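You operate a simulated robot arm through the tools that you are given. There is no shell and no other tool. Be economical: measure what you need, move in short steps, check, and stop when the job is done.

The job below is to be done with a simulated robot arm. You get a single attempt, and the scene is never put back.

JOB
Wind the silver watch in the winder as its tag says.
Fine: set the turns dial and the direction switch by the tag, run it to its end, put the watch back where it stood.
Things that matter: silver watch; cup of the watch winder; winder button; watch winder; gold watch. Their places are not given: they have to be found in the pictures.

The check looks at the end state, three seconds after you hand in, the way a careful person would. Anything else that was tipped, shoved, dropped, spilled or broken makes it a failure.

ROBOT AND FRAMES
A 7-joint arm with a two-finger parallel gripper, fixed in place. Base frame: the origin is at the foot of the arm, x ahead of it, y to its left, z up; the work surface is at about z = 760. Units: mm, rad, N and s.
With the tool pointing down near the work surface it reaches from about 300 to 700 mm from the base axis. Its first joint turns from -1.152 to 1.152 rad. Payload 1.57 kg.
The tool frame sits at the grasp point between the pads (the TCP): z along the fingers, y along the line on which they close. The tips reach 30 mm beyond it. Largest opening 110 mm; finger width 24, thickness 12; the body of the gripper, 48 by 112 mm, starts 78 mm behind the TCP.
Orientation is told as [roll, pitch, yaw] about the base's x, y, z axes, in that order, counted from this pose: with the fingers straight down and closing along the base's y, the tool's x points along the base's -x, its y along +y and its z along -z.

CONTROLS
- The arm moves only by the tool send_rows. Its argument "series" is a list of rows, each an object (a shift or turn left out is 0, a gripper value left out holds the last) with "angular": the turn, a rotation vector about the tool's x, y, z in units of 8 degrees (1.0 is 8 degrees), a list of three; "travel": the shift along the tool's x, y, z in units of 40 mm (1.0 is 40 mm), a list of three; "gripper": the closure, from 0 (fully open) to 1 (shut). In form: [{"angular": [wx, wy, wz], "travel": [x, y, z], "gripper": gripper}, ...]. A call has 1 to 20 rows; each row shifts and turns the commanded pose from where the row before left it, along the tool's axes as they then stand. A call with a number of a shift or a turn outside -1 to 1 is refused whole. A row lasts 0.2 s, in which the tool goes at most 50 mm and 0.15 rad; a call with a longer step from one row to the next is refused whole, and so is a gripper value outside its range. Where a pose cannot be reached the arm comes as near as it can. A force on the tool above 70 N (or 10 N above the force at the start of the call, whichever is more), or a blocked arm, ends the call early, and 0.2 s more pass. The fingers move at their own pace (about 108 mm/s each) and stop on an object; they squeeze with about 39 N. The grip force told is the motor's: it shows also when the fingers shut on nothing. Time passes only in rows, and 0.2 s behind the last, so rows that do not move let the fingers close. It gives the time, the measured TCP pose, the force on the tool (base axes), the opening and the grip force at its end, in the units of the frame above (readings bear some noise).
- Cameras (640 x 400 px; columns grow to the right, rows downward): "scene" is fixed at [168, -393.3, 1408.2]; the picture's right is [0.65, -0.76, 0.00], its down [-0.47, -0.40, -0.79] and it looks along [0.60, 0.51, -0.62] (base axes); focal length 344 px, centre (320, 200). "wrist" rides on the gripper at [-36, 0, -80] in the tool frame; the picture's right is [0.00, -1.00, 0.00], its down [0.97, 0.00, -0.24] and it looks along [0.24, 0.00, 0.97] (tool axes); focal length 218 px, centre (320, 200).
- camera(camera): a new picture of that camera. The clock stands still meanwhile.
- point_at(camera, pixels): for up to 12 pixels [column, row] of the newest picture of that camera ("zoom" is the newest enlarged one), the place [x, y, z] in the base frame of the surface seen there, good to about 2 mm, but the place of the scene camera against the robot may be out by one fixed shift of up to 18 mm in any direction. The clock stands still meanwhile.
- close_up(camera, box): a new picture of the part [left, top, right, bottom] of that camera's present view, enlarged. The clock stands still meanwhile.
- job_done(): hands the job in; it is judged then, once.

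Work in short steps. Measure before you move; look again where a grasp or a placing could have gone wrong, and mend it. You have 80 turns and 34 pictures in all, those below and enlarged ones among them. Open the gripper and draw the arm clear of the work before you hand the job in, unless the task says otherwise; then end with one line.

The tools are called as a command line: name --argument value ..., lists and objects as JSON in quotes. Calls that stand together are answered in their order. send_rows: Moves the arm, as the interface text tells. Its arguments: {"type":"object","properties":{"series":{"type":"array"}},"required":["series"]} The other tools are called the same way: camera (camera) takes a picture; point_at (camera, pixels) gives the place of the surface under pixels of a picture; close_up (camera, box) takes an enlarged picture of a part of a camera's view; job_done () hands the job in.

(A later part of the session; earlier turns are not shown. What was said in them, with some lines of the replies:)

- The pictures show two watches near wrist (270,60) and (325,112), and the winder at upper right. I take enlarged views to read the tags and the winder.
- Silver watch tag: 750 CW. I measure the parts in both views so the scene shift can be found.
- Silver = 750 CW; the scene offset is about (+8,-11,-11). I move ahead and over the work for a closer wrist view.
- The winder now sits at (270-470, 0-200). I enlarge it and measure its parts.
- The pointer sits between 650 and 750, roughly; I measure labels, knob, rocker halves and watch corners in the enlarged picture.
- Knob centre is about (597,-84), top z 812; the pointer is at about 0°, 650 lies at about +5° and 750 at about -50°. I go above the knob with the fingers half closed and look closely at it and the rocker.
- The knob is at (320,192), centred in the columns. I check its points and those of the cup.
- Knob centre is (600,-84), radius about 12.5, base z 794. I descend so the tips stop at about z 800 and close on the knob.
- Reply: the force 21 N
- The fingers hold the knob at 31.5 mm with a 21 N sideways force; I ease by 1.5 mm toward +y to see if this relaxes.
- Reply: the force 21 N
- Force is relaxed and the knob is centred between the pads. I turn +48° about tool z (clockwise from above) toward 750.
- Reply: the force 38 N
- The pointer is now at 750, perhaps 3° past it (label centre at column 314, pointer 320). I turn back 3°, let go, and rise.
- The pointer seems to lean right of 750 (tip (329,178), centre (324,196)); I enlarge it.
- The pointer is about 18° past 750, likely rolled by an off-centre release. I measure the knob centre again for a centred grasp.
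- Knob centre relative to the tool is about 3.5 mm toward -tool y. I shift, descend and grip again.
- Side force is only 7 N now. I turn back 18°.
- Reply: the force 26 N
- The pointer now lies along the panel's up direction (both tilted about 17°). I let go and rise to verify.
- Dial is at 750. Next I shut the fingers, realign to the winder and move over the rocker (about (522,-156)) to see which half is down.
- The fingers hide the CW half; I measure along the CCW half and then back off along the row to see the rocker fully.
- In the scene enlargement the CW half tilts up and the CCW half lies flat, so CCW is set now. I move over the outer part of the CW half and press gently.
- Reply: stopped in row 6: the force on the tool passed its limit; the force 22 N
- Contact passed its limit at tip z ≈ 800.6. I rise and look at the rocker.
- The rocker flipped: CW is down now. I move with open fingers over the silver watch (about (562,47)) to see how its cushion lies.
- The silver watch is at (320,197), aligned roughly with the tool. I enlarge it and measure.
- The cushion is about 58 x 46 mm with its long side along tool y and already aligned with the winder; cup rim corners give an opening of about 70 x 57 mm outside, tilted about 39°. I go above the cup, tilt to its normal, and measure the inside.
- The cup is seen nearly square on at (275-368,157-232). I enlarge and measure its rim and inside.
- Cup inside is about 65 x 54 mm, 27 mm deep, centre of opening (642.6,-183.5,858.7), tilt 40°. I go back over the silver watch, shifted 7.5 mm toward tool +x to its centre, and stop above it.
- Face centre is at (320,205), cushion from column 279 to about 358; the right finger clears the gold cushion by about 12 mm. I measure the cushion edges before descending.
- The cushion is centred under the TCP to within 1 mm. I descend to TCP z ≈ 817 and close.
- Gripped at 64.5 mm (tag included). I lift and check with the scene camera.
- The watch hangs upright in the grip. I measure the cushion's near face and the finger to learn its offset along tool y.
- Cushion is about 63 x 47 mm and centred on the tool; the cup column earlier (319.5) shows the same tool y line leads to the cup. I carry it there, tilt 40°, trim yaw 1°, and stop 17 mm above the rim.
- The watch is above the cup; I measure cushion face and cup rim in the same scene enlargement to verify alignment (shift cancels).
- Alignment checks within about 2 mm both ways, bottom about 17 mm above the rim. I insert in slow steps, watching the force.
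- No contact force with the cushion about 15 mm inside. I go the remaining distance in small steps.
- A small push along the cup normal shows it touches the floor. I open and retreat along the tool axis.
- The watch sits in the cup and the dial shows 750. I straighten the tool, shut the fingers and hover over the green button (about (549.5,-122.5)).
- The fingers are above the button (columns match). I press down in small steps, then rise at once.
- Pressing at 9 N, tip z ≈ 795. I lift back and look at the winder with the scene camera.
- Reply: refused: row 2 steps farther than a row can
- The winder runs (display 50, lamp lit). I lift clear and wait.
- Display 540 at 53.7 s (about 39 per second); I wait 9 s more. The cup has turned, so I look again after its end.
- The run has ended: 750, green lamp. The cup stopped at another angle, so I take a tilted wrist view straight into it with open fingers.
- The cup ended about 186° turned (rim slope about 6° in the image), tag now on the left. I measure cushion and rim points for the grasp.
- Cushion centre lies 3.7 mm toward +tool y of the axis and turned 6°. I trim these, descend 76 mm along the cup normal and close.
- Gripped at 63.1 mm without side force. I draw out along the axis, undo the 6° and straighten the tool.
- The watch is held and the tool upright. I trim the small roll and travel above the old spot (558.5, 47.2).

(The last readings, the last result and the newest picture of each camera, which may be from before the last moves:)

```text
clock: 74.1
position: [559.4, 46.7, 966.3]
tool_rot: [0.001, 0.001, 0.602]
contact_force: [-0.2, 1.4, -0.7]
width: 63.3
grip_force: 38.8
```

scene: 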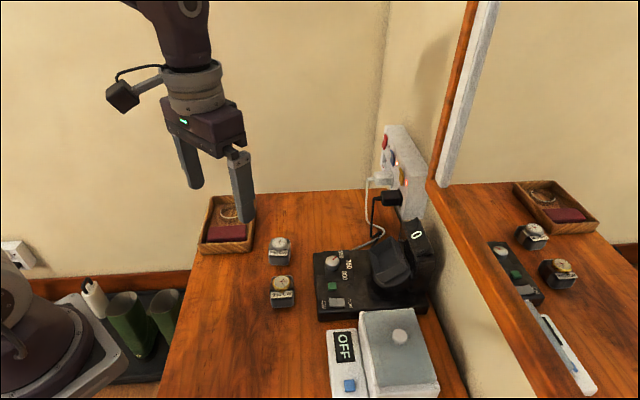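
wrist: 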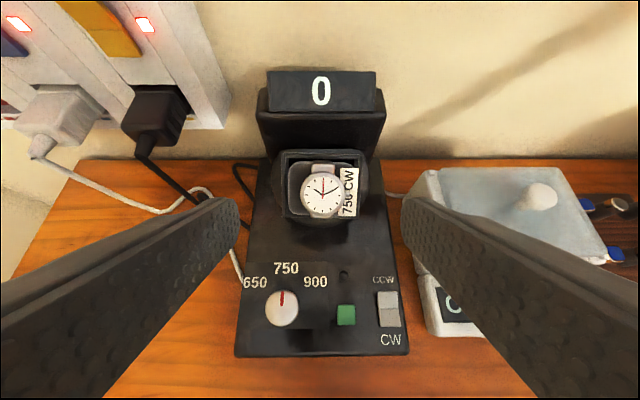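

Rotation goes freely (yaw 0.602). I turn the remaining 99.1° to reach yaw 2.332 (original + 180°).

send_rows --series '[{"angular": [0, 0, -1]}, {"angular": [0, 0, -1]}, {"angular": [0, 0, -1]}, {"angular": [0, 0, -1]}, {"angular": [0, 0, -1]}, {"angular": [0, 0, -1]}, {"angular": [0, 0, -1]}, {"angular": [0, 0, -1]}, {"angular": [0, 0, -1]}, {"angular": [0, 0, -1]}, {"angular": [0, 0, -1]}, {"angular": [0, 0, -1]}, {"angular": [0, 0, -0.39]}, {}]'

```text
clock: 77.1
position: [557.9, 47.6, 966.9]
tool_rot: [-0.001, -0.002, 2.332]
contact_force: [-0.7, -0.5, -1.1]
width: 63.2
grip_force: 39.2
```

Yaw 2.332 reached. I take one wrist view to check how the watch sits in the grip before lowering.

camera --camera "wrist"

point_at --camera "wrist" --pixels '[[320, 220], [320, 235], [320, 205], [300, 220], [340, 220]]'

```text
1 pictures are left
```

wrist: 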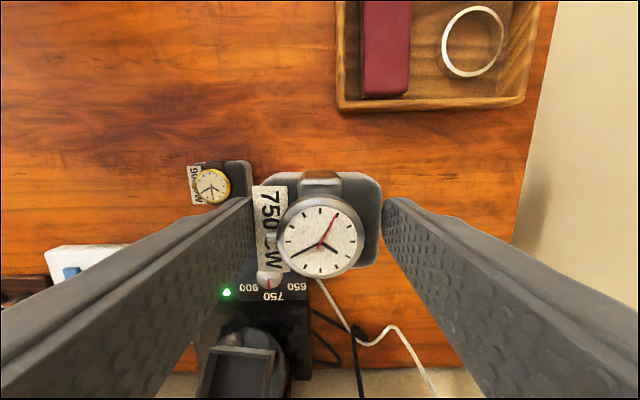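

```text
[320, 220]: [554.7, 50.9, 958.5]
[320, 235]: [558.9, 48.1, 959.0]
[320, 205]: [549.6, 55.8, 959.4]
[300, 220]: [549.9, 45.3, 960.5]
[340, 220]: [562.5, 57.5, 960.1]
```

The watch sits level, face centre about (559,48.5), face z 959.5, i.e. 147 mm above its old height. I lower 142 mm, then feel for contact.

send_rows --series '[{"travel": [0, 0, 0.9]}, {"travel": [0, 0, 0.9]}, {"travel": [0, 0, 0.8]}, {"travel": [0, 0, 0.6]}, {"travel": [0, 0, 0.3]}, {"travel": [0, 0, 0.05]}, {}]'

send_rows --series '[{"travel": [0, 0, 0.04]}, {"travel": [0, 0, 0.03]}, {}]'

```text
clock: 78.7
position: [558.8, 46.0, 823.8]
tool_rot: [0.0, -0.002, 2.33]
contact_force: [0.5, 0.8, -1.1]
width: 63.0
grip_force: 39.0
```

```text
clock: 79.5
position: [558.6, 46.3, 821.3]
tool_rot: [-0.001, 0.0, 2.329]
contact_force: [1.0, 0.0, -1.7]
width: 63.0
grip_force: 38.8
```

No contact yet; I go down in 1 mm steps.

send_rows --series '[{"travel": [0, 0, 0.03]}, {"travel": [0, 0, 0.02]}, {}]'

```text
clock: 80.3
position: [557.6, 47.1, 819.5]
tool_rot: [0.0, -0.002, 2.33]
contact_force: [0.2, -0.6, -1.9]
width: 63.0
grip_force: 39.1
```

send_rows --series '[{"travel": [0, 0, 0.025]}, {"travel": [0, 0, 0.025]}, {}]'

```text
clock: 81.1
position: [558.5, 47.7, 818.5]
tool_rot: [0.0, -0.001, 2.33]
contact_force: [-9.3, -3.7, 36.0]
width: 63.5
grip_force: 38.8
```

Contact with the table (36 N). I ease up slightly, open the fingers gently and rise clear.

send_rows --series '[{"travel": [0, 0, -0.03]}, {"gripper": 0.36}, {"gripper": 0.28}, {"gripper": 0.22}, {"gripper": 0.22}, {"travel": [0, 0, -0.5]}, {"travel": [0, 0, -0.9]}, {"travel": [0, 0, -0.9]}, {"travel": [0, 0, -0.9]}, {"travel": [0, 0, -0.9]}, {"travel": [0.9, 0, -0.5]}, {"travel": [-0.9, 0, -0.5]}, {}]'

camera --camera "scene"

point_at --camera "scene" --pixels '[[280, 243], [281, 282], [280, 255]]'

```text
clock: 83.9
position: [557.7, 50.2, 1022.8]
tool_rot: [0.0, -0.003, 2.331]
contact_force: [-0.6, -0.1, -0.5]
width: 85.7
grip_force: 0.1
```

```text
0 pictures are left
```

scene: 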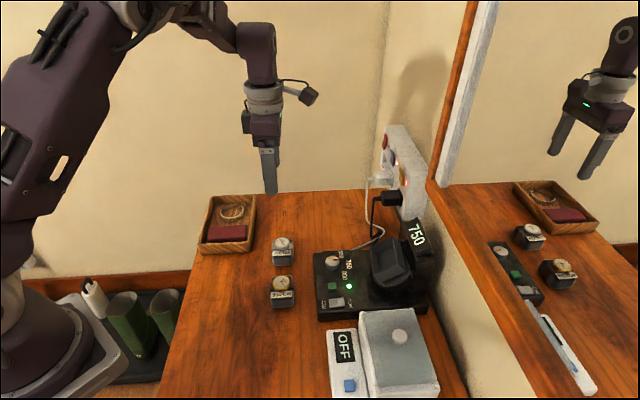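

```text
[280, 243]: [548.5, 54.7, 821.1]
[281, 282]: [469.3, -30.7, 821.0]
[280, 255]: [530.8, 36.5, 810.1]
```

The silver watch stands at (282,250) in its old place beside the gold one, the winder shows 750 with its green lamp lit, and the arm is clear with open fingers. I hand in.

job_done

```text
The job is handed in.
```

The silver watch was wound to its tag (750 CW): the run went to its end with the display at 750 and the green lamp lit. The watch is back in its old spot, within about 2 mm by my measurements, facing the same way.
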